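You operate a simulated robot arm through the tools that you are given. There is no shell and no other tool.

The job below is to be done with a simulated robot arm. You get a single attempt, and the scene is never put back.

TASK
Line each terminal case up with the straight duct next to it and slide the duct up to it.
Fine: grey duct to the orange case, white duct to the blue case, each end within about a finger's width of the case's collar; the teal boxes and the bend ducts stay.

Only the result counts: the job must be done as asked and must still hold three seconds after the hand-in. Knocking over, shifting, dropping, spilling or breaking anything else fails it.

THE ROBOT
A 6-joint arm with a three-finger gripper, fixed in place. Base frame: the origin is at the foot of the arm, x ahead of it, y to its left, z up. Units: m, degrees, N and s.
Its first joint turns from -166.0 to 166.0 degrees. Payload 4.89 kg.
The tool frame sits at the grasp point between the pads (the TCP): z along the fingers, y along the line on which they close. The tips reach 0.03 m beyond it. The gripper opens to 0.164 m. The gripper's body begins 0.125 m behind the TCP.
Orientation is that of the tool frame in the base frame, as [roll, pitch, yaw] about the fixed x, y, z axes, in that order (R = Rz(yaw) Ry(pitch) Rx(roll)). With the fingers straight down and closing along the base's y, the tool's x points along the base's -x, its y along +y and its z along -z.

THE INTERFACE
- The arm moves only by the tool play_rows. Its argument "rows" is a list of rows, each a list of 7 numbers: the shift along the tool's x, y, z in m, then the turn, a rotation vector about the tool's x, y, z in rad, then the finger opening in m, from 0 to 0.164. In form: [[tx, ty, tz, wx, wy, wz, hand], ...]. A call has 1 to 20 rows; each row shifts and turns the commanded pose from where the row before left it, along the tool's axes as they then stand. A row lasts 0.2 s, in which the tool goes at most 0.05 m and 8.6 degrees; a call with a longer step from one row to the next is refused whole, and so is a gripper value outside its range. Where a pose cannot be reached the arm comes as near as it can. A force on the tool above 40 N (or 10 N above the force at the start of the call, whichever is more), or a blocked arm, ends the call early, and 0.2 s more pass. The fingers move at their own pace (about 0.108 m/s each) and stop on an object; they squeeze with about 44 N. The grip force told is the motor's: it shows also when the fingers shut on nothing. Time passes only in rows, and 0.2 s behind the last, so rows that do not move let the fingers close. The reply holds the time, the measured pose of the TCP, the force on the tool along the base axes, the opening and the grip force, in the units named above and with some noise, with the torque about the TCP (base axes, N m) and any sound that the robot's microphone picked up, and new pictures: "pictures" is both (left out), scene, wrist or none.
- Cameras (640 x 400 px; columns grow to the right, rows downward): "scene" is fixed at [0.3899, -0.497, 1.6303]; the picture's right is [0.84, -0.54, 0.00], its down [-0.43, -0.67, -0.60] and it looks along [0.32, 0.51, -0.80] (base axes); focal length 214 px, centre (320, 200). "wrist" rides on the gripper at [0.076, -0.002, -0.152] in the tool frame; the picture's right is [0.02, 1.00, 0.00], its down [-0.88, 0.02, -0.47] and it looks along [-0.47, 0.01, 0.88] (tool axes); focal length 247 px, centre (320, 200). There is no depth. A picture from a camera that has moved, and an enlarged one, comes with that camera's place and axes in the base frame and with its lens. The place of the scene camera against the robot may be out by one fixed shift of up to 0.025 m in any direction.
- lift_body(by): slides the trunk up (or, below 0, down) by that many m; the arm rides with it, the base frame stays. It gives what a move gives, with no picture.
- enlarge(camera, box): a new picture of the part [left, top, right, bottom] of that camera's present view, enlarged. No time passes.
- job_done(): hands the job in; it is judged then, once.

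Places have to be worked out from the pictures, the camera data and where the tool is seen. Open the gripper and draw the arm clear of the work before you hand the job in, unless the task says otherwise.

The tools are called after "Request:" as name(argument=value, ...) on one line, values as JSON. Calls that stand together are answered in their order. play_rows: Moves the arm, as the interface text tells. Its arguments: {"type":"object","properties":{"rows":{"type":"array","items":{"type":"array","items":{"type":"number"}}},"pictures":{"type":"string","enum":["both","scene","wrist","none"]}},"required":["rows"]} The other tools are called the same way: lift_body (by) slides the trunk up or down; enlarge (camera, box) takes an enlarged picture of a part of a camera's view; job_done () hands the job in.

At the start:

```text
clock: 0.0
ee_pos: [0.5745, 0.245, 1.2055]
orientation: [-179.9, 0.0, -180.0]
ft_force: [0.5, 0.0, -0.4]
wrist_torque: [0.04, -0.02, 0.0]
opening: 0.164
grip_force: 0.0
trunk travel left (down, up): [-0.175, 0.215]
```

scene: 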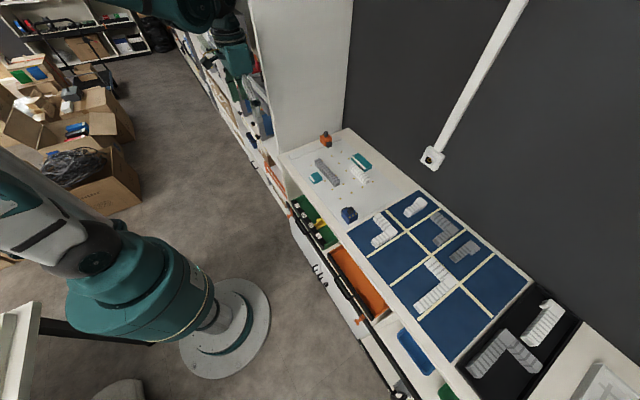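
wrist: 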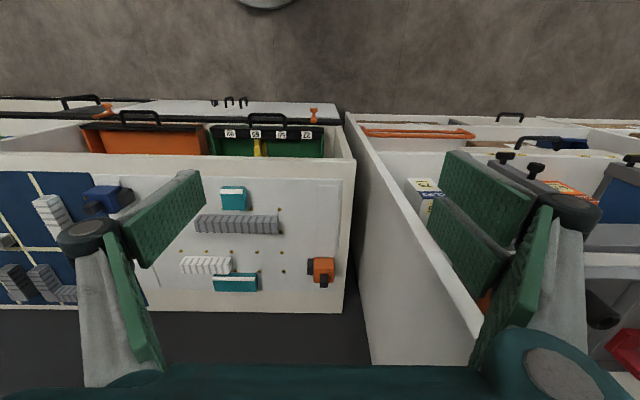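

The pictures show a table with a grey duct, a white duct, two teal boxes, an orange case and a blue case. I enlarge both views to work out the geometry.

Request:
enlarge(camera="scene", box=[270, 120, 430, 230])

Request:
enlarge(camera="wrist", box=[60, 160, 360, 320])

```text
3.64 times, centred on (350, 175) of scene
camera zoom: at [0.3899, -0.497, 1.6303], right [0.84, -0.54, 0.0], down [-0.43, -0.67, -0.6], along [0.32, 0.51, -0.8], focal length 780 px, centre (211, 291)
```

zoom: 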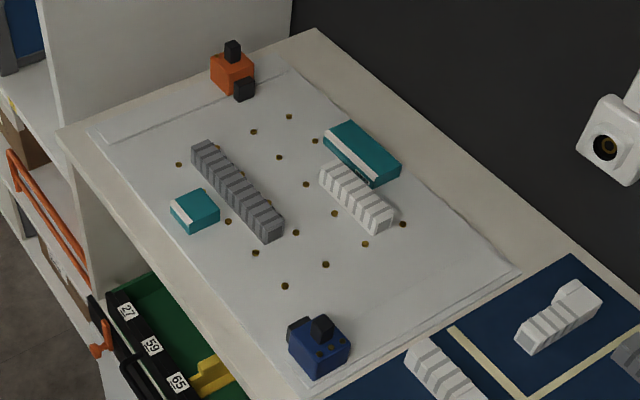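

```text
2.13 times, centred on (210, 240) of wrist
camera zoom: at [0.4972, 0.2446, 1.3574], right [-0.02, 1.0, 0.0], down [0.88, 0.02, 0.47], along [0.47, 0.01, -0.88], focal length 527 px, centre (555, 115)
```

zoom: 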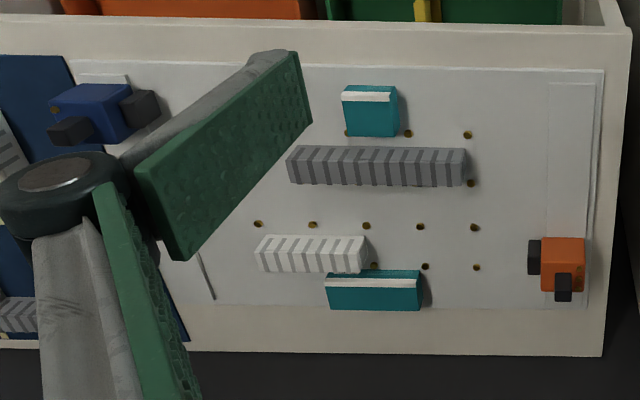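

Triangulating roughly puts the table top near z≈0.88. The grey duct is at x≈0.80, the white one at x≈0.925, the orange case near (0.91,0.26) and the blue case near (0.74,-0.20). I move closer over the table for a second wrist view.

Request:
play_rows(rows=[[-0.015, -0.033, 0.021, 0, 0, 0, 0.164], [-0.015, -0.033, 0.021, 0, 0, 0, 0.164], [-0.015, -0.033, 0.021, 0, 0, 0, 0.164], [-0.015, -0.033, 0.021, 0, 0, 0, 0.164], [-0.015, -0.033, 0.021, 0, 0, 0, 0.164], [0, 0, 0, 0, 0, 0, 0.164]])

```text
clock: 1.4
ee_pos: [0.6494, 0.0797, 1.1014]
orientation: [180.0, 0.0, 179.9]
ft_force: [0.6, -0.9, 0.4]
wrist_torque: [-0.01, 0.09, -0.01]
opening: 0.1638
grip_force: 0.0
trunk travel left (down, up): [-0.175, 0.215]
camera wrist: at [0.5723, 0.08, 1.2531], right [-0.02, 1.0, 0.0], down [0.88, 0.02, 0.47], along [0.47, 0.01, -0.88], focal length 247 px, centre (320, 200)
```

scene: 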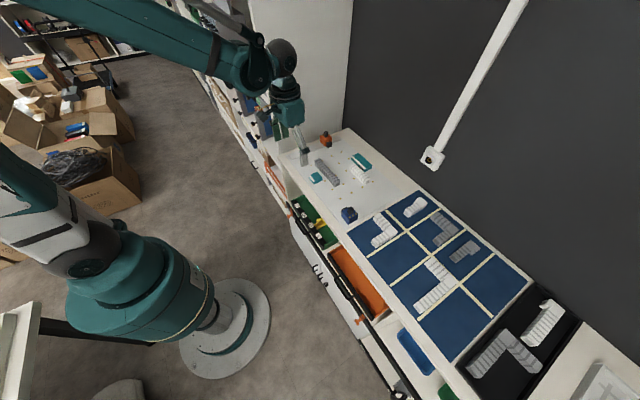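
wrist: 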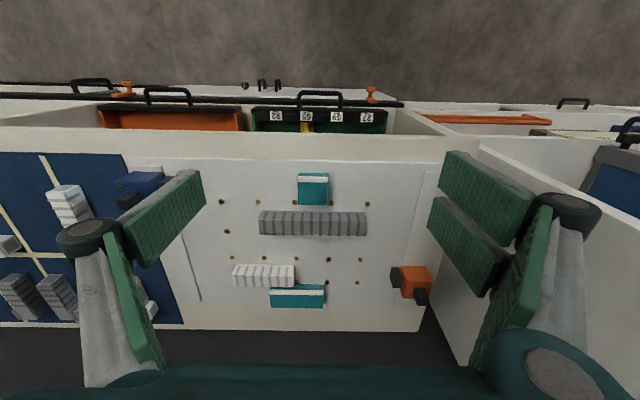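

The second view is closer. I enlarge the wrist view around the table for measurement.

Request:
enlarge(camera="wrist", box=[200, 150, 450, 320])

Request:
enlarge(camera="wrist", box=[370, 230, 450, 320])

Request:
enlarge(camera="scene", box=[280, 120, 390, 230])

```text
2.35 times, centred on (325, 235) of wrist
camera zoom: at [0.5723, 0.08, 1.2531], right [-0.02, 1.0, 0.0], down [0.88, 0.02, 0.47], along [0.47, 0.01, -0.88], focal length 581 px, centre (308, 118)
```

zoom: 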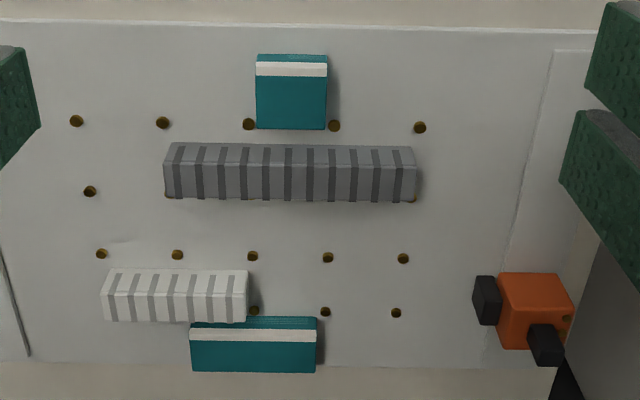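

```text
4.44 times, centred on (410, 275) of wrist
camera zoom: at [0.5723, 0.08, 1.2531], right [-0.02, 1.0, 0.0], down [0.88, 0.02, 0.47], along [0.47, 0.01, -0.88], focal length 1098 px, centre (-80, -133)
```

zoom: 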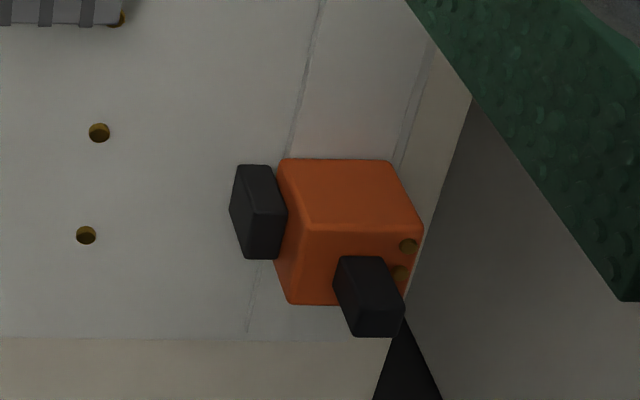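

```text
3.64 times, centred on (335, 175) of scene
camera zoom: at [0.3899, -0.497, 1.6303], right [0.84, -0.54, 0.0], down [-0.43, -0.67, -0.6], along [0.32, 0.51, -0.8], focal length 780 px, centre (266, 291)
```

zoom: 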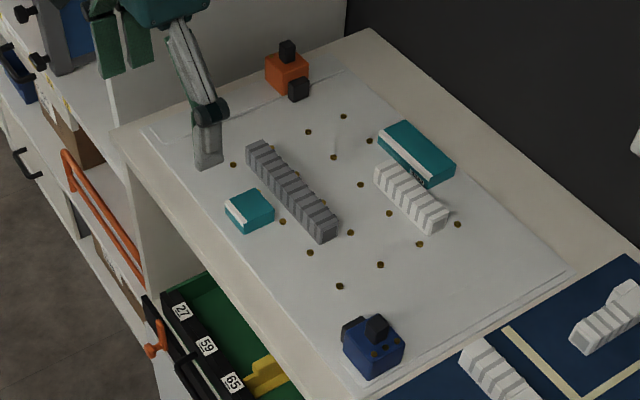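

The wrist views put the plate surface at z≈0.895. I enlarge each object for precise edges.

Request:
enlarge(camera="wrist", box=[255, 195, 375, 270])

Request:
enlarge(camera="wrist", box=[225, 245, 345, 320])

Request:
enlarge(camera="scene", box=[335, 198, 367, 228])

Request:
enlarge(camera="scene", box=[310, 125, 342, 155])

```text
5.33 times, centred on (315, 232) of wrist
camera zoom: at [0.5723, 0.08, 1.2531], right [-0.02, 1.0, 0.0], down [0.88, 0.02, 0.47], along [0.47, 0.01, -0.88], focal length 1317 px, centre (347, 27)
```

zoom: 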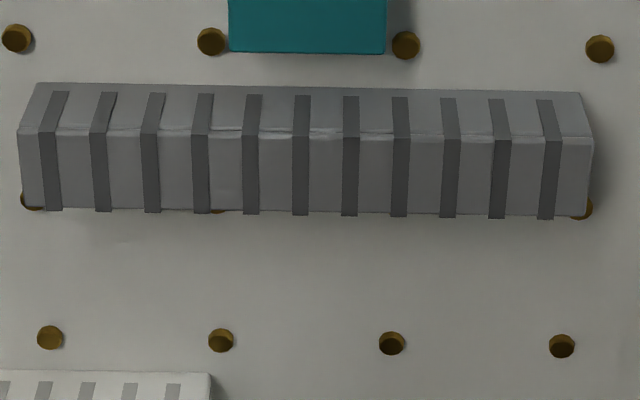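

```text
5.33 times, centred on (285, 282) of wrist
camera zoom: at [0.5723, 0.08, 1.2531], right [-0.02, 1.0, 0.0], down [0.88, 0.02, 0.47], along [0.47, 0.01, -0.88], focal length 1317 px, centre (507, -240)
```

zoom: 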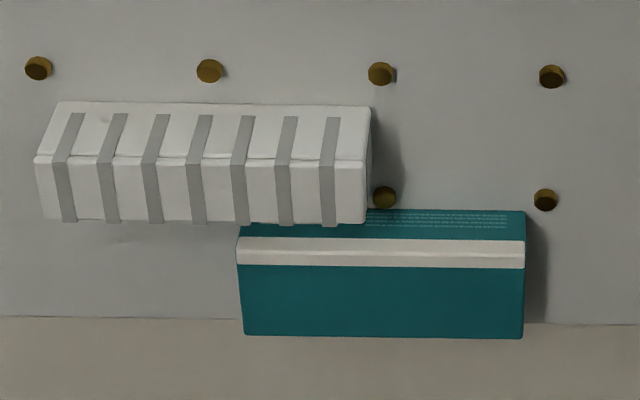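

```text
13.33 times, centred on (351, 213) of scene
camera zoom: at [0.3899, -0.497, 1.6303], right [0.84, -0.54, 0.0], down [-0.43, -0.67, -0.6], along [0.32, 0.51, -0.8], focal length 2860 px, centre (-93, 27)
```

zoom: 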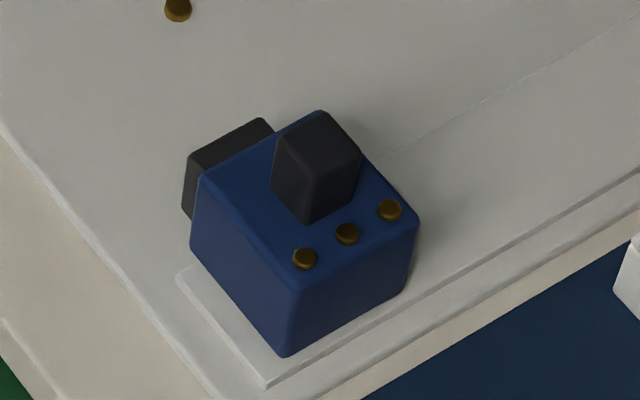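

```text
13.33 times, centred on (326, 140) of scene
camera zoom: at [0.3899, -0.497, 1.6303], right [0.84, -0.54, 0.0], down [-0.43, -0.67, -0.6], along [0.32, 0.51, -0.8], focal length 2860 px, centre (240, 1000)
```

zoom: 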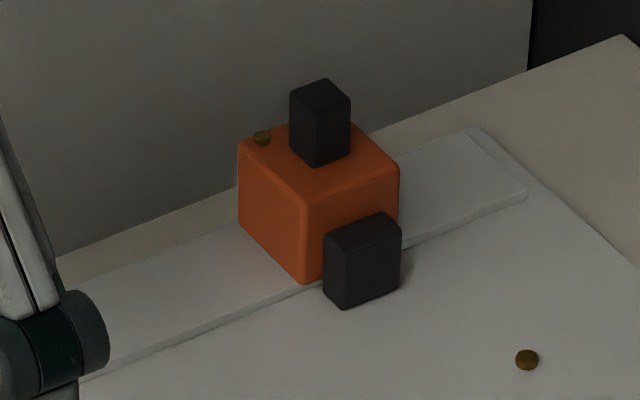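

Edges worked out so far:
- White duct: x 0.905–0.935, y −0.073 to 0.038, top z≈0.921.
- Grey duct: x 0.785–0.815, y −0.013 to 0.158.
- Orange case: body centre about (0.920, 0.263), on a raised rail running along x. A tall side panel stands at y≈0.32.

I turn the tool 90° so the fingers close along x, which keeps the gripper clear of the panel.

Request:
play_rows(rows=[[0, 0, 0, 0, 0, -0.1428, 0.164], [0, 0, 0, 0, 0, -0.1428, 0.164], [0, 0, 0, 0, 0, -0.1428, 0.164], [0, 0, 0, 0, 0, -0.1428, 0.164], [0, 0, 0, 0, 0, -0.1428, 0.164], [0, 0, 0, 0, 0, -0.1428, 0.164], [0, 0, 0, 0, 0, -0.1428, 0.164], [0, 0, 0, 0, 0, -0.1428, 0.164], [0, 0, 0, 0, 0, -0.1428, 0.164], [0, 0, 0, 0, 0, -0.1428, 0.164], [0, 0, 0, 0, 0, -0.1428, 0.164], [0, 0, 0, 0, 0, 0, 0.164]])

```text
clock: 4.0
ee_pos: [0.6493, 0.0792, 1.1014]
orientation: [180.0, -0.1, -89.9]
ft_force: [0.1, 0.6, -0.7]
wrist_torque: [0.02, 0.01, 0.03]
opening: 0.1638
grip_force: 0.1
trunk travel left (down, up): [-0.175, 0.215]
camera wrist: at [0.65, 0.0044, 1.2524], right [-1.0, -0.02, 0.0], down [-0.02, 0.88, 0.47], along [-0.01, 0.47, -0.88], focal length 247 px, centre (320, 200)
```

scene: 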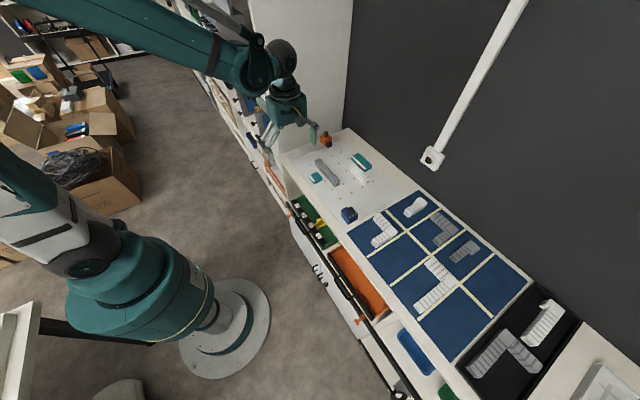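
wrist: 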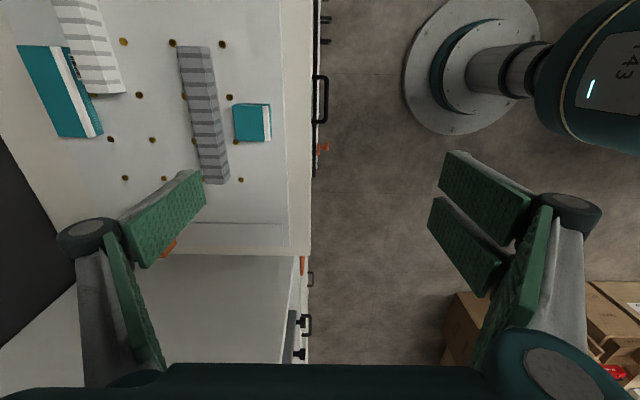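

The tool is turned, so tool x now points along −y and tool y along −x. Next I go above the blue-case area to measure it.

Request:
play_rows(rows=[[0.04, -0.0216, 0.003, 0, 0, 0, 0.164], [0.04, -0.0216, 0.003, 0, 0, 0, 0.164], [0.04, -0.0216, 0.003, 0, 0, 0, 0.164], [0.04, -0.0216, 0.003, 0, 0, 0, 0.164], [0.04, -0.0216, 0.003, 0, 0, 0, 0.164], [0.04, -0.0216, 0.003, 0, 0, 0, 0.164], [0.04, -0.0216, 0.003, 0, 0, 0, 0.164], [0, 0, 0, 0, 0, 0, 0.164]])

```text
clock: 5.8
ee_pos: [0.8009, -0.2017, 1.0808]
orientation: [179.9, 0.0, -90.0]
ft_force: [0.7, -0.1, -0.4]
wrist_torque: [0.01, 0.06, 0.0]
opening: 0.1639
grip_force: 0.0
trunk travel left (down, up): [-0.175, 0.215]
camera wrist: at [0.8016, -0.277, 1.2325], right [-1.0, -0.02, 0.0], down [-0.02, 0.88, 0.47], along [-0.01, 0.47, -0.88], focal length 247 px, centre (320, 200)
```

scene: 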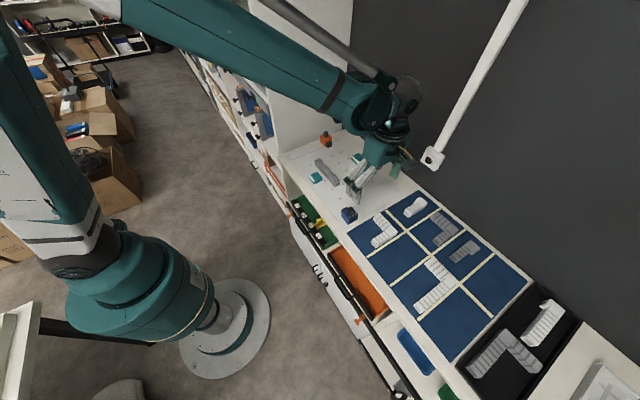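
wrist: 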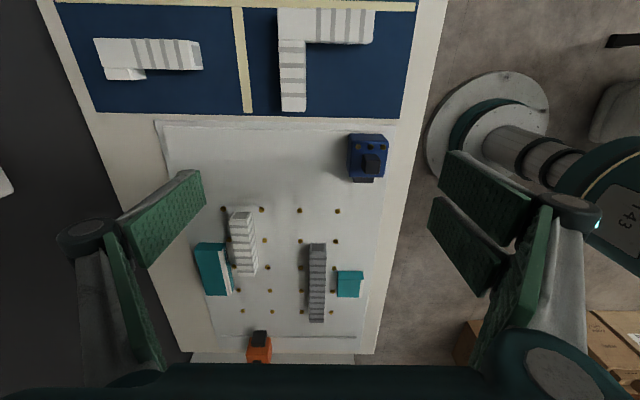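

The blue case is visible near (367,157). I enlarge it and the rest of the plate.

Request:
enlarge(camera="wrist", box=[320, 115, 416, 205])

Request:
enlarge(camera="wrist", box=[180, 110, 420, 260])

Request:
enlarge(camera="wrist", box=[200, 240, 380, 370])

```text
4.44 times, centred on (368, 160) of wrist
camera zoom: at [0.8016, -0.277, 1.2325], right [-1.0, -0.02, 0.0], down [-0.02, 0.88, 0.47], along [-0.01, 0.47, -0.88], focal length 1098 px, centre (107, 378)
```

zoom: 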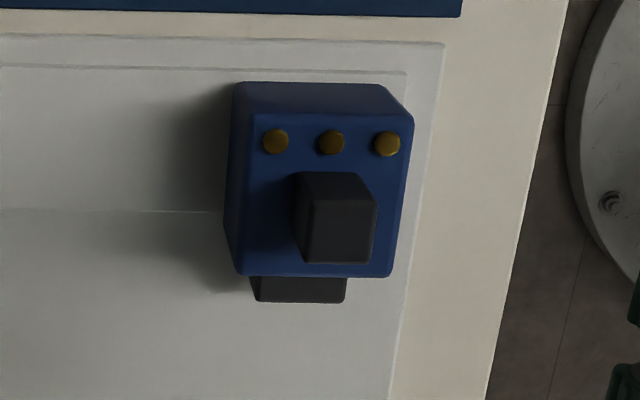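

```text
2.67 times, centred on (300, 185) of wrist
camera zoom: at [0.8016, -0.277, 1.2325], right [-1.0, -0.02, 0.0], down [-0.02, 0.88, 0.47], along [-0.01, 0.47, -0.88], focal length 659 px, centre (373, 240)
```

zoom: 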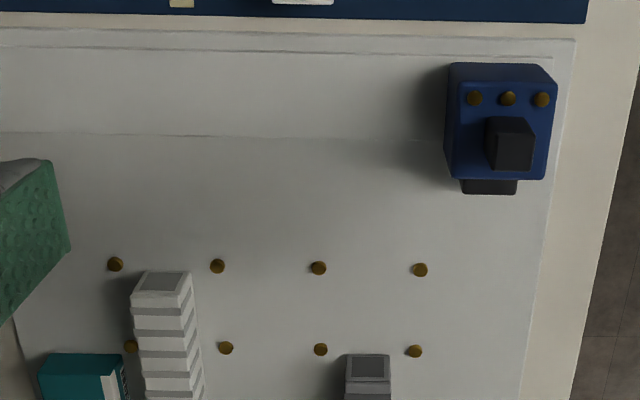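

```text
3.08 times, centred on (290, 305) of wrist
camera zoom: at [0.8016, -0.277, 1.2325], right [-1.0, -0.02, 0.0], down [-0.02, 0.88, 0.47], along [-0.01, 0.47, -0.88], focal length 760 px, centre (412, -123)
```

zoom: 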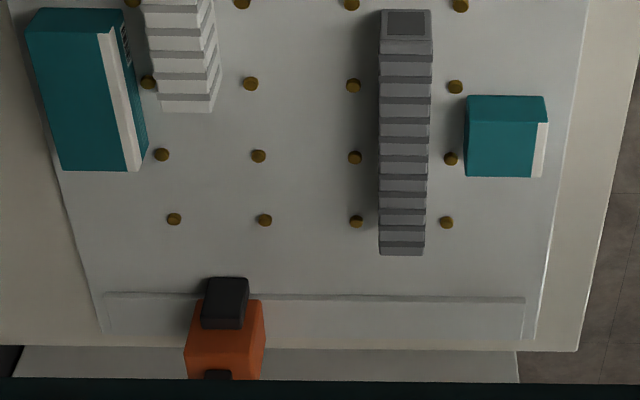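

Measured from this view:
- Blue case: body centre (0.739, −0.178), top z≈0.937. Its collar faces +y, ends at y≈−0.139 and is centred on the body.
- Orange collar: faces −y and ends at about y≈0.223.

Both cases sit on rails running along x. Blue has to go to x≈0.920 and orange to x≈0.800. I descend over the blue body with the fingers closing along x.

Request:
play_rows(rows=[[-0.0081, 0.0206, 0.0267, 0, 0, 0, 0.1], [-0.0081, 0.0206, 0.0267, 0, 0, 0, 0.1], [-0.0081, 0.0206, 0.0267, 0, 0, 0, 0.1], [0, 0, 0, 0, 0, 0, 0.1]])

Request:
enlarge(camera="wrist", box=[220, 100, 460, 250])

Request:
enlarge(camera="scene", box=[310, 150, 400, 230])

```text
clock: 6.8
ee_pos: [0.7393, -0.1756, 1.0005]
orientation: [-180.0, 0.0, -89.9]
ft_force: [0.1, -0.9, 0.3]
wrist_torque: [-0.03, -0.06, 0.0]
opening: 0.1002
grip_force: 0.0
trunk travel left (down, up): [-0.175, 0.215]
camera wrist: at [0.7393, -0.2505, 1.1523], right [-1.0, -0.02, 0.0], down [-0.02, 0.88, 0.47], along [-0.01, 0.47, -0.88], focal length 247 px, centre (320, 200)
```

scene: 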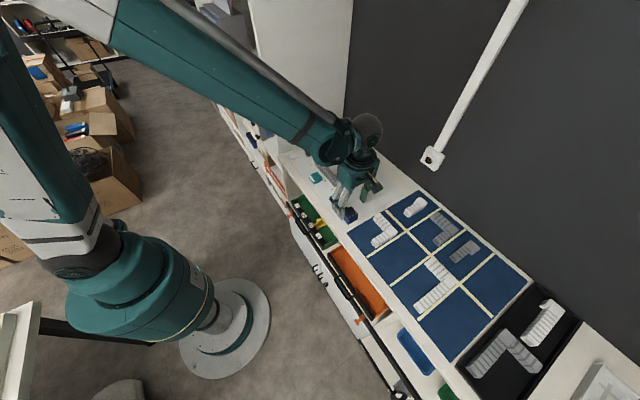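
wrist: 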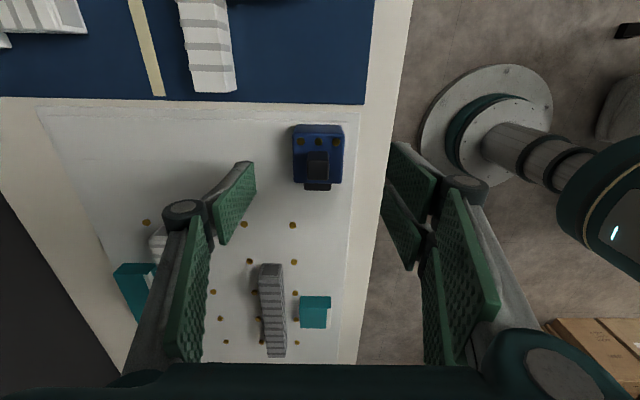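

```text
2.67 times, centred on (340, 175) of wrist
camera zoom: at [0.7393, -0.2505, 1.1523], right [-1.0, -0.02, 0.0], down [-0.02, 0.88, 0.47], along [-0.01, 0.47, -0.88], focal length 659 px, centre (267, 267)
```

zoom: 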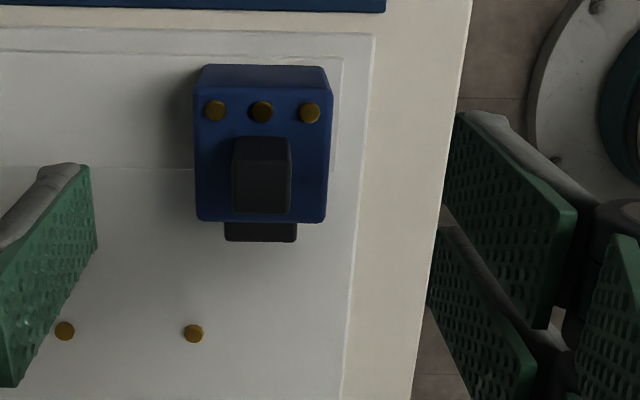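

```text
5.00 times, centred on (355, 190) of scene
camera zoom: at [0.3899, -0.497, 1.6303], right [0.84, -0.54, 0.0], down [-0.43, -0.67, -0.6], along [0.32, 0.51, -0.8], focal length 1072 px, centre (145, 250)
```

zoom: 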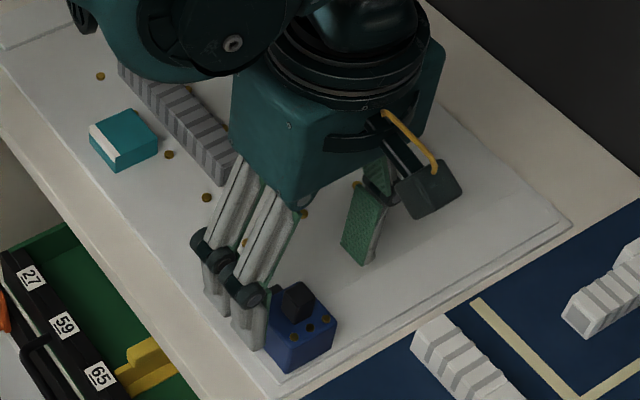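

The blue body is centred between the fingers at about (0.7395, −0.1775) with its top at z≈0.937. I descend to TCP z≈0.94 and close on the body.

Request:
play_rows(rows=[[0.001, 0, 0.016, 0, 0, 0, 0.1], [0.001, 0, 0.016, 0, 0, 0, 0.1], [0, 0, 0.015, 0, 0, 0, 0.1], [0, 0, 0.0135, 0, 0, 0, 0.1], [0, 0, 0, 0, 0, 0, 0.1]])

Request:
play_rows(rows=[[0, 0, 0, 0, 0, 0, 0.06], [0, 0, 0, 0, 0, 0, 0.05], [0, 0, 0, 0, 0, 0, 0.035], [0, 0, 0, 0, 0, 0, 0.035], [0, 0, 0, 0, 0, 0, 0.035]])

```text
clock: 8.0
ee_pos: [0.7373, -0.1789, 0.939]
orientation: [180.0, 0.0, -89.9]
ft_force: [0.0, 0.4, -0.6]
wrist_torque: [-0.02, -0.01, 0.05]
opening: 0.1
grip_force: 0.1
trunk travel left (down, up): [-0.175, 0.215]
camera wrist: at [0.7382, -0.2537, 1.0904], right [-1.0, -0.02, 0.0], down [-0.02, 0.88, 0.47], along [-0.01, 0.47, -0.88], focal length 247 px, centre (320, 200)
```

scene: 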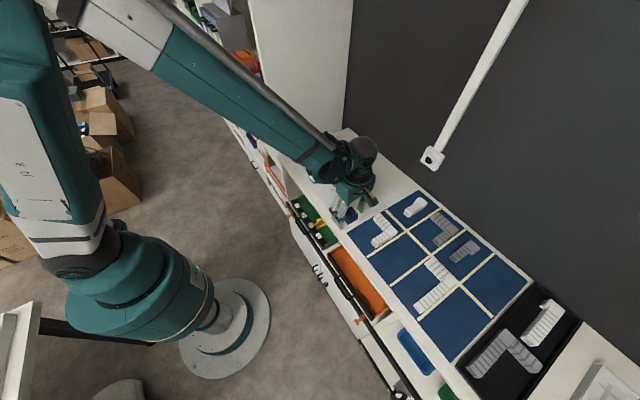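
wrist: 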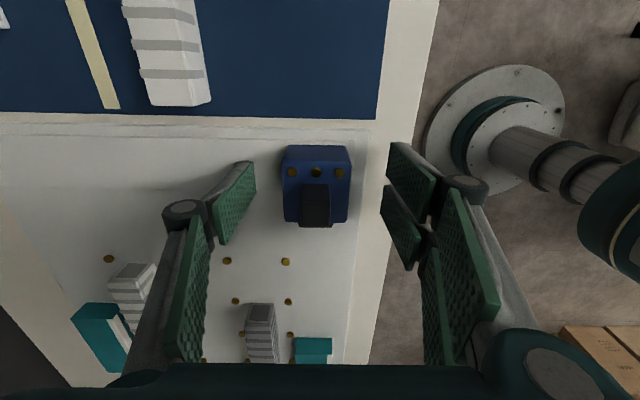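

```text
clock: 9.1
ee_pos: [0.7394, -0.1789, 0.9373]
orientation: [-179.8, 0.0, -90.0]
ft_force: [8.6, 0.2, -3.2]
wrist_torque: [0.1, -0.9, -0.01]
opening: 0.0455
grip_force: 44.8
trunk travel left (down, up): [-0.175, 0.215]
stopped in row 5: the force on the tool passed its limit at 42 N (the readings are from after the stop); the commanded pose is now the measured one
camera wrist: at [0.7403, -0.2536, 1.0905], right [-1.0, -0.02, 0.0], down [-0.02, 0.88, 0.47], along [-0.01, 0.47, -0.88], focal length 247 px, centre (320, 200)
```

scene: 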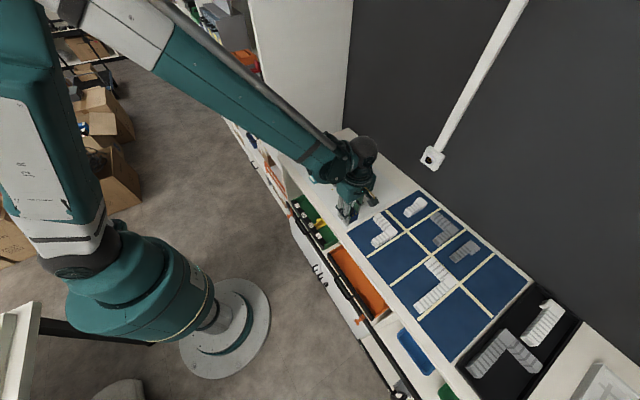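
wrist: 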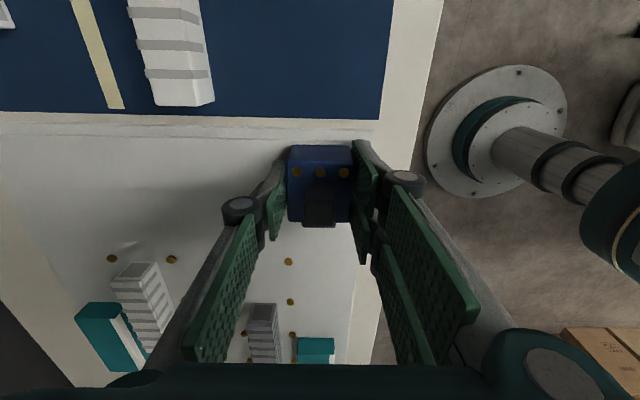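

The fingers hold the body at an opening of 0.0455, and the case resisted the 2 mm centring with about 42 N, so it may be stiff on its rail. I try a short slide along +x to see the forces.

Request:
play_rows(rows=[[0, -0.001, 0, 0, 0, 0, 0.035], [0, -0.001, 0, 0, 0, 0, 0.035], [0, -0.002, 0, 0, 0, 0, 0.035], [0, -0.002, 0, 0, 0, 0, 0.035], [0, -0.002, 0, 0, 0, 0, 0.035]], pictures="wrist")

```text
clock: 10.3
ee_pos: [0.7485, -0.1786, 0.9382]
orientation: [-179.9, 0.0, -90.0]
ft_force: [-2.2, 7.1, -17.2]
wrist_torque: [0.16, 0.33, -0.13]
opening: 0.0459
grip_force: 44.7
trunk travel left (down, up): [-0.175, 0.215]
camera wrist: at [0.7484, -0.2537, 1.0905], right [-1.0, -0.02, 0.0], down [-0.02, 0.88, 0.47], along [-0.01, 0.47, -0.88], focal length 247 px, centre (320, 200)
```

wrist: 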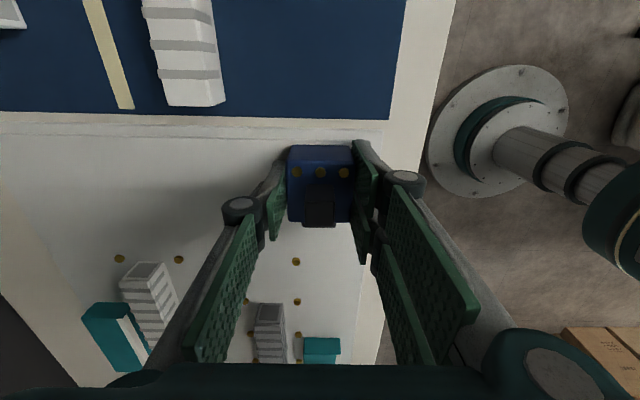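

The case follows, and the downward pull suggests it is captive on the rail. I keep sliding along +x in small steps and lower the hand slightly to relieve the pull.

Request:
play_rows(rows=[[0.0004, -0.004, 0.0008, 0, 0, 0, 0.035], [0, -0.006, 0, 0, 0, 0, 0.035], [0, -0.006, 0, 0, 0, 0, 0.035], [0, -0.006, 0, 0, 0, 0, 0.035], [0, -0.006, 0, 0, 0, 0, 0.035], [0, 0, 0, 0, 0, 0, 0.035]], pictures="wrist")

```text
clock: 11.7
ee_pos: [0.7743, -0.1796, 0.9384]
orientation: [-179.8, 0.0, -90.0]
ft_force: [1.0, 19.9, -1.2]
wrist_torque: [1.49, 0.22, -0.07]
opening: 0.0456
grip_force: 44.7
trunk travel left (down, up): [-0.175, 0.215]
camera wrist: at [0.7747, -0.2536, 1.0905], right [-1.0, -0.02, 0.0], down [-0.02, 0.88, 0.47], along [-0.01, 0.47, -0.88], focal length 247 px, centre (320, 200)
```

wrist: 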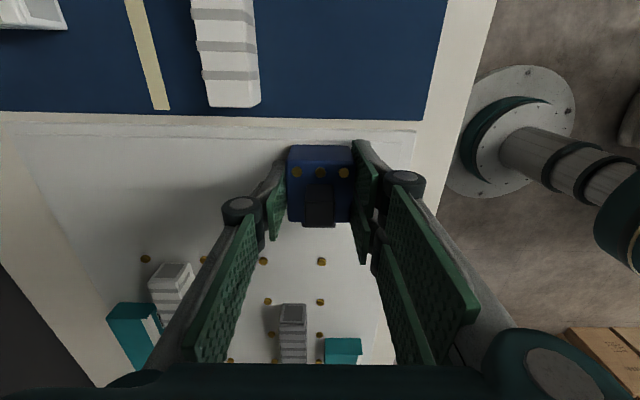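

The case slides freely in x, with a 20 N side load in +y. I nudge the hand slightly to +y and continue.

Request:
play_rows(rows=[[-0.0006, -0.006, 0, 0, 0, 0, 0.035], [0, -0.008, 0, 0, 0, 0, 0.035], [0, -0.008, 0, 0, 0, 0, 0.035], [0, -0.008, 0, 0, 0, 0, 0.035], [0, -0.008, 0, 0, 0, 0, 0.035], [0, 0, 0, 0, 0, 0, 0.035]], pictures="none")

```text
clock: 13.1
ee_pos: [0.8131, -0.1793, 0.9379]
orientation: [-179.8, -0.2, -89.9]
ft_force: [1.7, 6.6, 10.2]
wrist_torque: [-0.3, 0.24, -0.11]
opening: 0.0458
grip_force: 45.3
trunk travel left (down, up): [-0.175, 0.215]
```

Forces are small again (6.6 N and 10 N). I continue along +x with small corrections.

Request:
play_rows(rows=[[-0.0002, -0.008, -0.0003, 0, 0, 0, 0.035], [0, -0.01, 0, 0, 0, 0, 0.035], [0, -0.01, 0, 0, 0, 0, 0.035], [0, -0.01, 0, 0, 0, 0, 0.035], [0, 0, 0, 0, 0, 0, 0.035]], pictures="none")

```text
clock: 14.3
ee_pos: [0.8505, -0.1794, 0.9388]
orientation: [-179.8, 0.1, -89.9]
ft_force: [1.7, 3.7, 7.4]
wrist_torque: [-0.43, 0.09, -0.23]
opening: 0.0456
grip_force: 45.2
trunk travel left (down, up): [-0.175, 0.215]
```

Still smooth at x=0.8505. I continue to about 0.90 and look.

Request:
play_rows(rows=[[-0.0001, -0.01, -0.0002, 0, 0, 0, 0.035], [0, -0.01, 0, 0, 0, 0, 0.035], [0, -0.01, 0, 0, 0, 0, 0.035], [0, -0.01, 0, 0, 0, 0, 0.035], [0, -0.01, 0, 0, 0, 0, 0.035], [0, 0, 0, 0, 0, 0, 0.035]], pictures="both")

Request:
enlarge(camera="wrist", box=[220, 130, 400, 370])

```text
clock: 15.7
ee_pos: [0.902, -0.1779, 0.9388]
orientation: [-179.9, -0.1, -90.0]
ft_force: [-1.6, 0.7, -29.0]
wrist_torque: [-0.31, -0.12, 0.08]
opening: 0.0458
grip_force: 45.1
trunk travel left (down, up): [-0.175, 0.215]
camera wrist: at [0.903, -0.2537, 1.0905], right [-1.0, -0.02, 0.0], down [-0.02, 0.88, 0.47], along [-0.01, 0.47, -0.88], focal length 247 px, centre (320, 200)
```

scene: 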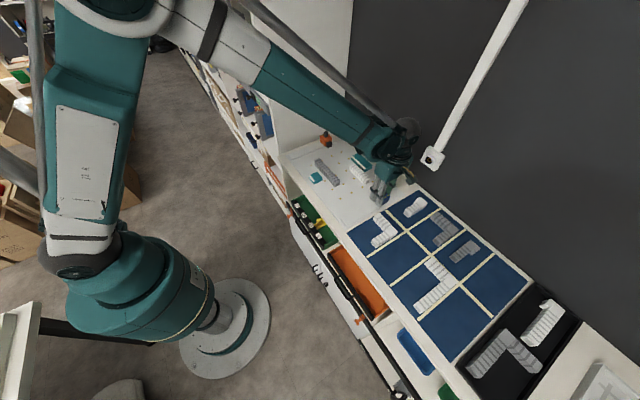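
wrist: 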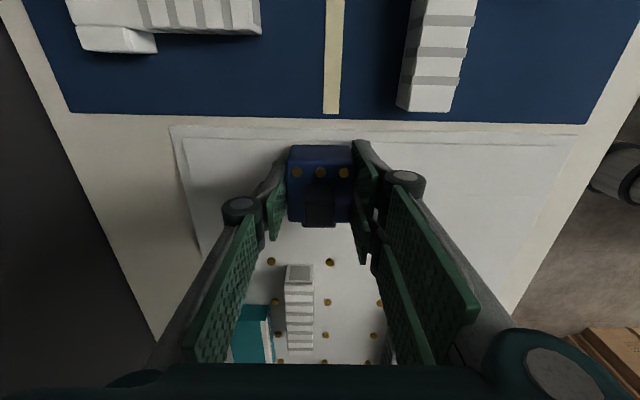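

```text
1.67 times, centred on (310, 250) of wrist
camera zoom: at [0.903, -0.2537, 1.0905], right [-1.0, -0.02, 0.0], down [-0.02, 0.88, 0.47], along [-0.01, 0.47, -0.88], focal length 412 px, centre (337, 117)
```

zoom: 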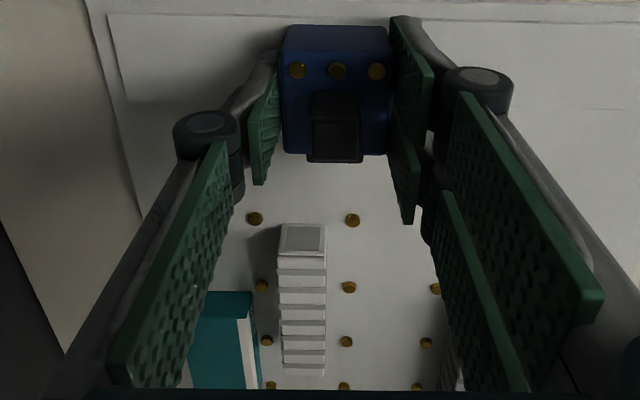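

Blue is at x≈0.902 and the white duct's centre line is at x≈0.920. I slide the last 18 mm and lower the hand slightly for the −29 N reading.

Request:
play_rows(rows=[[0, -0.006, 0.0007, 0, 0, 0, 0.035], [0, -0.006, 0.0003, 0, 0, 0, 0.035], [0, -0.006, 0, 0, 0, 0, 0.035], [0, 0, 0, 0, 0, 0, 0.035], [0, 0, 0, 0, 0, 0, 0.035]], pictures="none")

Request:
enlarge(camera="wrist", box=[220, 130, 400, 370])

```text
clock: 16.9
ee_pos: [0.9197, -0.1798, 0.9384]
orientation: [-179.9, 0.0, -90.0]
ft_force: [-0.9, -4.3, -13.3]
wrist_torque: [-0.44, -0.08, -0.14]
opening: 0.0457
grip_force: 44.9
trunk travel left (down, up): [-0.175, 0.215]
```

```text
1.67 times, centred on (310, 250) of wrist
camera zoom: at [0.9205, -0.2537, 1.0906], right [-1.0, -0.02, 0.0], down [-0.02, 0.88, 0.47], along [-0.01, 0.47, -0.88], focal length 412 px, centre (337, 117)
```

zoom: 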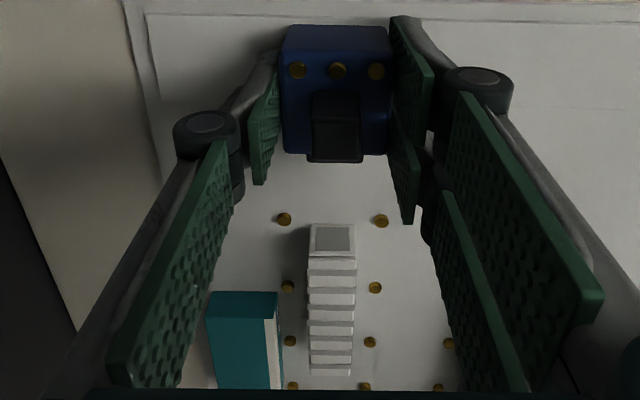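

Blue is now centred on the white duct's axis (duct ≈0.9197, case 0.920). I release it, rise, and move above the −y part of the white duct, clear of the teal box.

Request:
play_rows(rows=[[0, 0, 0, 0, 0, 0, 0.06], [0, 0, 0, 0, 0, 0, 0.09], [0, 0, 0, 0, 0, 0, 0.09], [0, 0, -0.02, 0, 0, 0, 0.09], [0, 0, -0.03, 0, 0, 0, 0.09], [0, 0, -0.02, 0, 0, 0, 0.09], [-0.03, 0, 0, 0, 0, 0, 0.08], [-0.035, 0, 0, 0, 0, 0, 0.08], [-0.035, 0, 0, 0, 0, 0, 0.08], [-0.034, 0, 0, 0, 0, 0, 0.08], [0, 0, 0, 0, 0, 0, 0.08]])

Request:
enlarge(camera="wrist", box=[240, 60, 400, 260])

Request:
enlarge(camera="scene", box=[330, 140, 420, 220])

```text
clock: 19.3
ee_pos: [0.9177, -0.0447, 1.0085]
orientation: [-180.0, 0.0, -90.1]
ft_force: [-0.2, 0.9, 0.1]
wrist_torque: [-0.03, 0.04, 0.01]
opening: 0.08
grip_force: 0.1
trunk travel left (down, up): [-0.175, 0.215]
camera wrist: at [0.9187, -0.1193, 1.1604], right [-1.0, -0.02, 0.0], down [-0.02, 0.88, 0.47], along [-0.01, 0.47, -0.88], focal length 247 px, centre (320, 200)
```

scene: 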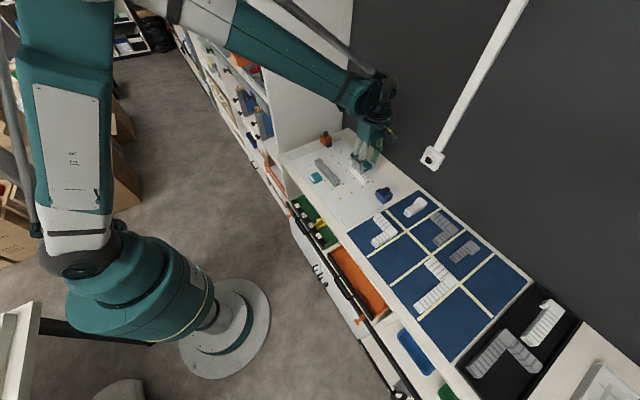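
wrist: 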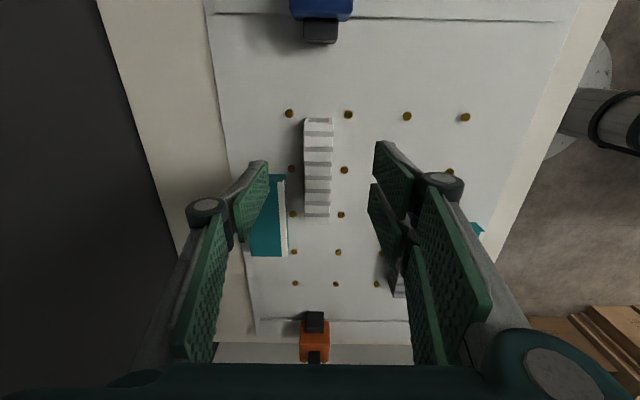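

```text
2.00 times, centred on (320, 160) of wrist
camera zoom: at [0.9187, -0.1193, 1.1604], right [-1.0, -0.02, 0.0], down [-0.02, 0.88, 0.47], along [-0.01, 0.47, -0.88], focal length 494 px, centre (320, 280)
```

zoom: 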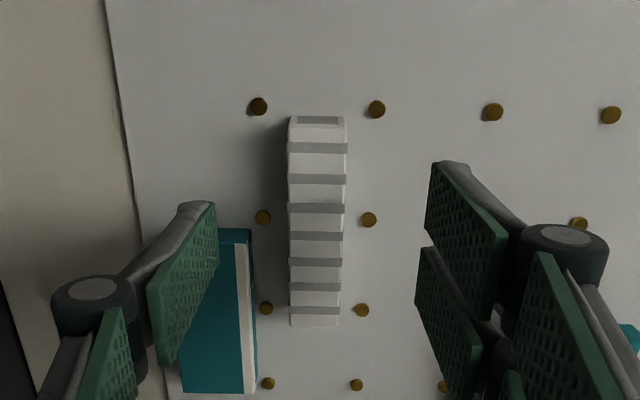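

```text
5.00 times, centred on (375, 180) of scene
camera zoom: at [0.3899, -0.497, 1.6303], right [0.84, -0.54, 0.0], down [-0.43, -0.67, -0.6], along [0.32, 0.51, -0.8], focal length 1072 px, centre (45, 300)
```

zoom: 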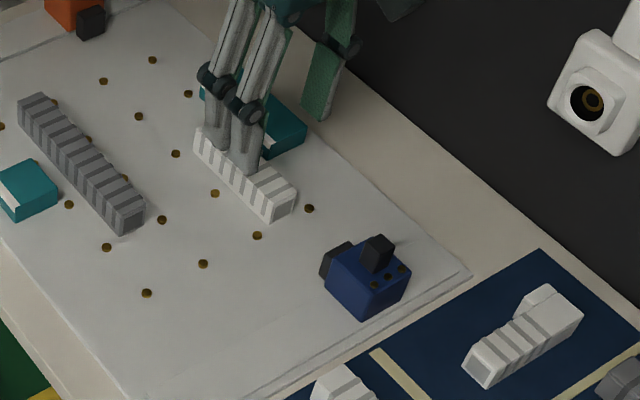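

The blue case stayed aligned. I narrow the opening and descend on the white duct at y≈−0.05, tips just above the plate.

Request:
play_rows(rows=[[0.005, -0.0012, 0.018, 0, 0, 0, 0.06], [0, 0, 0.018, 0, 0, 0, 0.06], [0, 0, 0.018, 0, 0, 0, 0.06], [0, 0, 0.012, 0, 0, 0, 0.06], [0, 0, 0.006, 0, 0, 0, 0.06], [0, 0, 0, 0, 0, 0, 0.06]], pictures="wrist")

Request:
enlarge(camera="scene", box=[340, 140, 400, 200])

```text
clock: 20.7
ee_pos: [0.9189, -0.0485, 0.9365]
orientation: [-179.9, 0.1, -90.0]
ft_force: [-0.1, -0.6, -0.1]
wrist_torque: [-0.03, 0.05, -0.03]
opening: 0.06
grip_force: 0.0
trunk travel left (down, up): [-0.175, 0.215]
camera wrist: at [0.9209, -0.1243, 1.0877], right [-1.0, -0.02, 0.0], down [-0.02, 0.88, 0.47], along [-0.01, 0.47, -0.88], focal length 247 px, centre (320, 200)
```

wrist: 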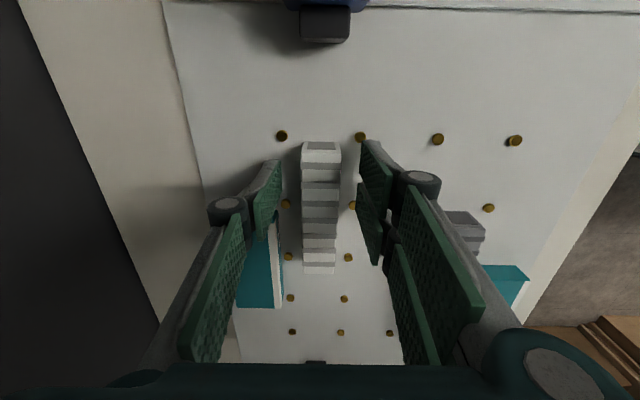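

```text
6.67 times, centred on (370, 170) of scene
camera zoom: at [0.3899, -0.497, 1.6303], right [0.84, -0.54, 0.0], down [-0.43, -0.67, -0.6], along [0.32, 0.51, -0.8], focal length 1430 px, centre (-13, 400)
```

zoom: 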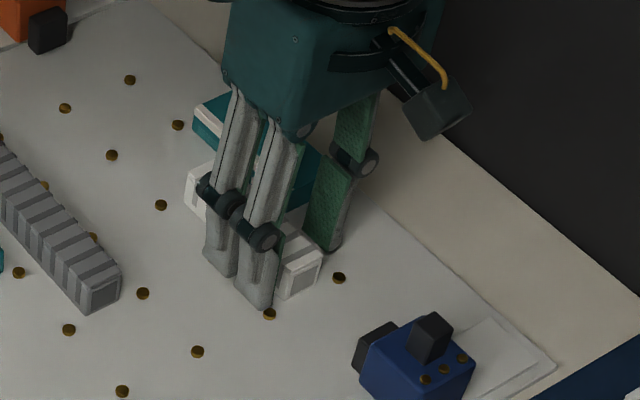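

The fingers straddle the white duct with no contact. I lower 2 mm more and close gently.

Request:
play_rows(rows=[[0, 0, 0.002, 0, 0, 0, 0.045], [0, 0, 0, 0, 0, 0, 0.036], [0, 0, 0, 0, 0, 0, 0.03], [0, 0, 0, 0, 0, 0, 0.024], [0, 0, 0, 0, 0, 0, 0.024]], pictures="wrist")

```text
clock: 21.9
ee_pos: [0.9199, -0.0495, 0.9341]
orientation: [-179.9, -0.1, -90.0]
ft_force: [-0.6, 0.0, -0.3]
wrist_torque: [-0.03, 0.0, 0.02]
opening: 0.0269
grip_force: 43.9
trunk travel left (down, up): [-0.175, 0.215]
camera wrist: at [0.9206, -0.1239, 1.0858], right [-1.0, -0.02, 0.0], down [-0.02, 0.88, 0.47], along [-0.01, 0.47, -0.88], focal length 247 px, centre (320, 200)
```

wrist: 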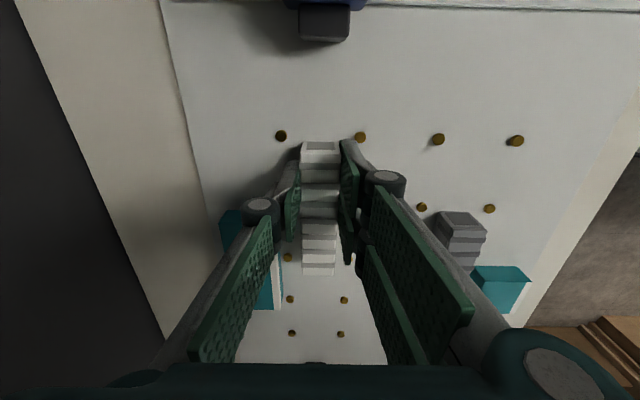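

Gripped at 0.027 with no net force. I slide the duct along −y, first a short bit, then more.

Request:
play_rows(rows=[[0.002, 0, 0, 0, 0, 0, 0.024], [0.004, 0, 0, 0, 0, 0, 0.024], [0.004, 0, 0, 0, 0, 0, 0.024], [0, 0, 0, 0, 0, 0, 0.024]], pictures="wrist")

```text
clock: 22.9
ee_pos: [0.9211, -0.0598, 0.933]
orientation: [-179.9, 0.1, -90.1]
ft_force: [0.2, 0.6, 0.1]
wrist_torque: [-0.02, 0.05, 0.0]
opening: 0.027
grip_force: 43.7
trunk travel left (down, up): [-0.175, 0.215]
camera wrist: at [0.921, -0.1343, 1.0865], right [-1.0, -0.02, 0.0], down [-0.02, 0.88, 0.47], along [-0.01, 0.47, -0.88], focal length 247 px, centre (320, 200)
```

wrist: 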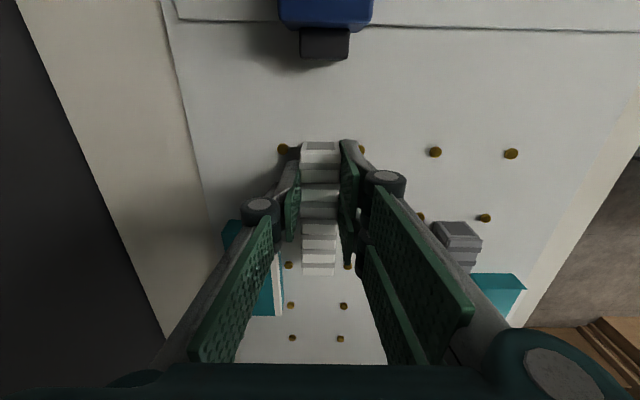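

The duct moves with the hand without resistance. I continue another 44 mm, to just short of the collar.

Request:
play_rows(rows=[[0.008, 0, 0, 0, 0, 0, 0.024], [0.008, 0, 0, 0, 0, 0, 0.024], [0.008, 0, 0, 0, 0, 0, 0.024], [0.008, 0, 0, 0, 0, 0, 0.024], [0.007, 0, 0, 0, 0, 0, 0.024], [0.005, 0, 0, 0, 0, 0, 0.024], [0, 0, 0, 0, 0, 0, 0.024]], pictures="both")

Request:
enlarge(camera="wrist", box=[270, 60, 370, 180])

Request:
enlarge(camera="scene", box=[350, 160, 410, 220])

```text
clock: 24.5
ee_pos: [0.9205, -0.1034, 0.934]
orientation: [-179.9, 0.0, -90.0]
ft_force: [-0.1, -0.1, 0.5]
wrist_torque: [-0.05, 0.02, 0.02]
opening: 0.027
grip_force: 44.0
trunk travel left (down, up): [-0.175, 0.215]
camera wrist: at [0.9211, -0.178, 1.086], right [-1.0, -0.02, 0.0], down [-0.02, 0.88, 0.47], along [-0.01, 0.47, -0.88], focal length 247 px, centre (320, 200)
```

scene: 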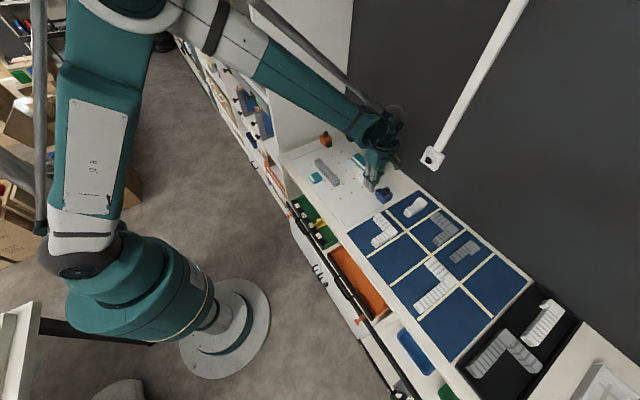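
wrist: 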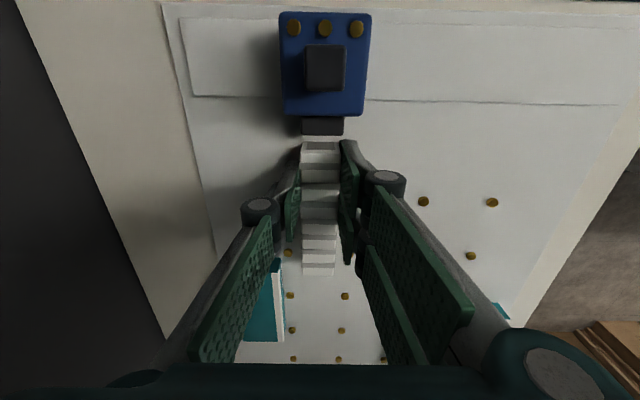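

```text
3.33 times, centred on (320, 120) of wrist
camera zoom: at [0.9211, -0.178, 1.086], right [-1.0, -0.02, 0.0], down [-0.02, 0.88, 0.47], along [-0.01, 0.47, -0.88], focal length 823 px, centre (320, 467)
```

zoom: 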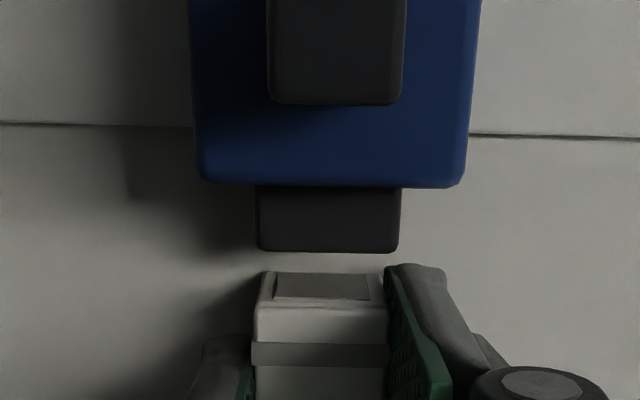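

```text
6.67 times, centred on (380, 190) of scene
camera zoom: at [0.3899, -0.497, 1.6303], right [0.84, -0.54, 0.0], down [-0.43, -0.67, -0.6], along [0.32, 0.51, -0.8], focal length 1430 px, centre (-80, 267)
```

zoom: 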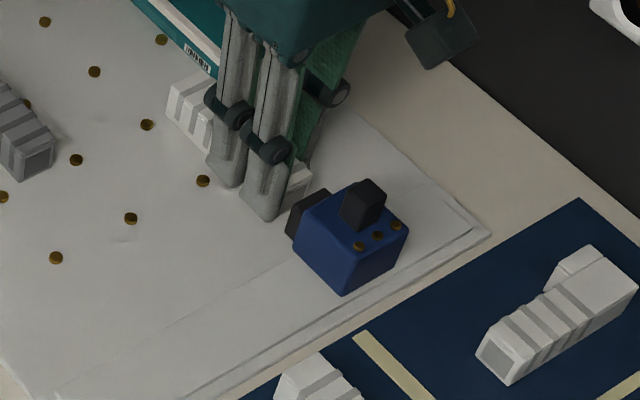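

The gap between duct end (y≈−0.1275) and collar (y≈−0.139) is about 12 mm, and they line up laterally within about 1 mm. I close 8 mm more, then release and rise.

Request:
play_rows(rows=[[0.003, 0, 0, 0, 0, 0, 0.024], [0.003, 0, 0, 0, 0, 0, 0.024], [0.002, 0, 0, 0, 0, 0, 0.024], [0, 0, 0, 0, 0, 0, 0.024], [0, 0, 0, 0, 0, 0, 0.024]], pictures="none")

Request:
enlarge(camera="wrist", box=[270, 60, 370, 180])

```text
clock: 25.7
ee_pos: [0.9201, -0.1112, 0.9333]
orientation: [-179.9, 0.0, -90.0]
ft_force: [0.1, 12.2, -0.6]
wrist_torque: [0.31, 0.01, -0.21]
opening: 0.0267
grip_force: 44.4
trunk travel left (down, up): [-0.175, 0.215]
```

```text
3.33 times, centred on (320, 120) of wrist
camera zoom: at [0.9208, -0.1849, 1.0861], right [-1.0, -0.02, 0.0], down [-0.02, 0.88, 0.47], along [-0.01, 0.47, -0.88], focal length 823 px, centre (320, 467)
```

zoom: 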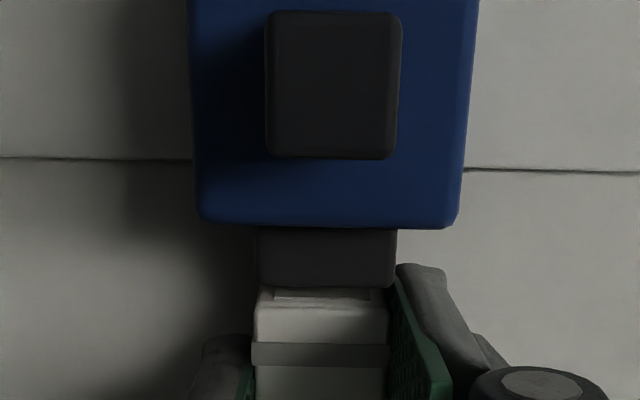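

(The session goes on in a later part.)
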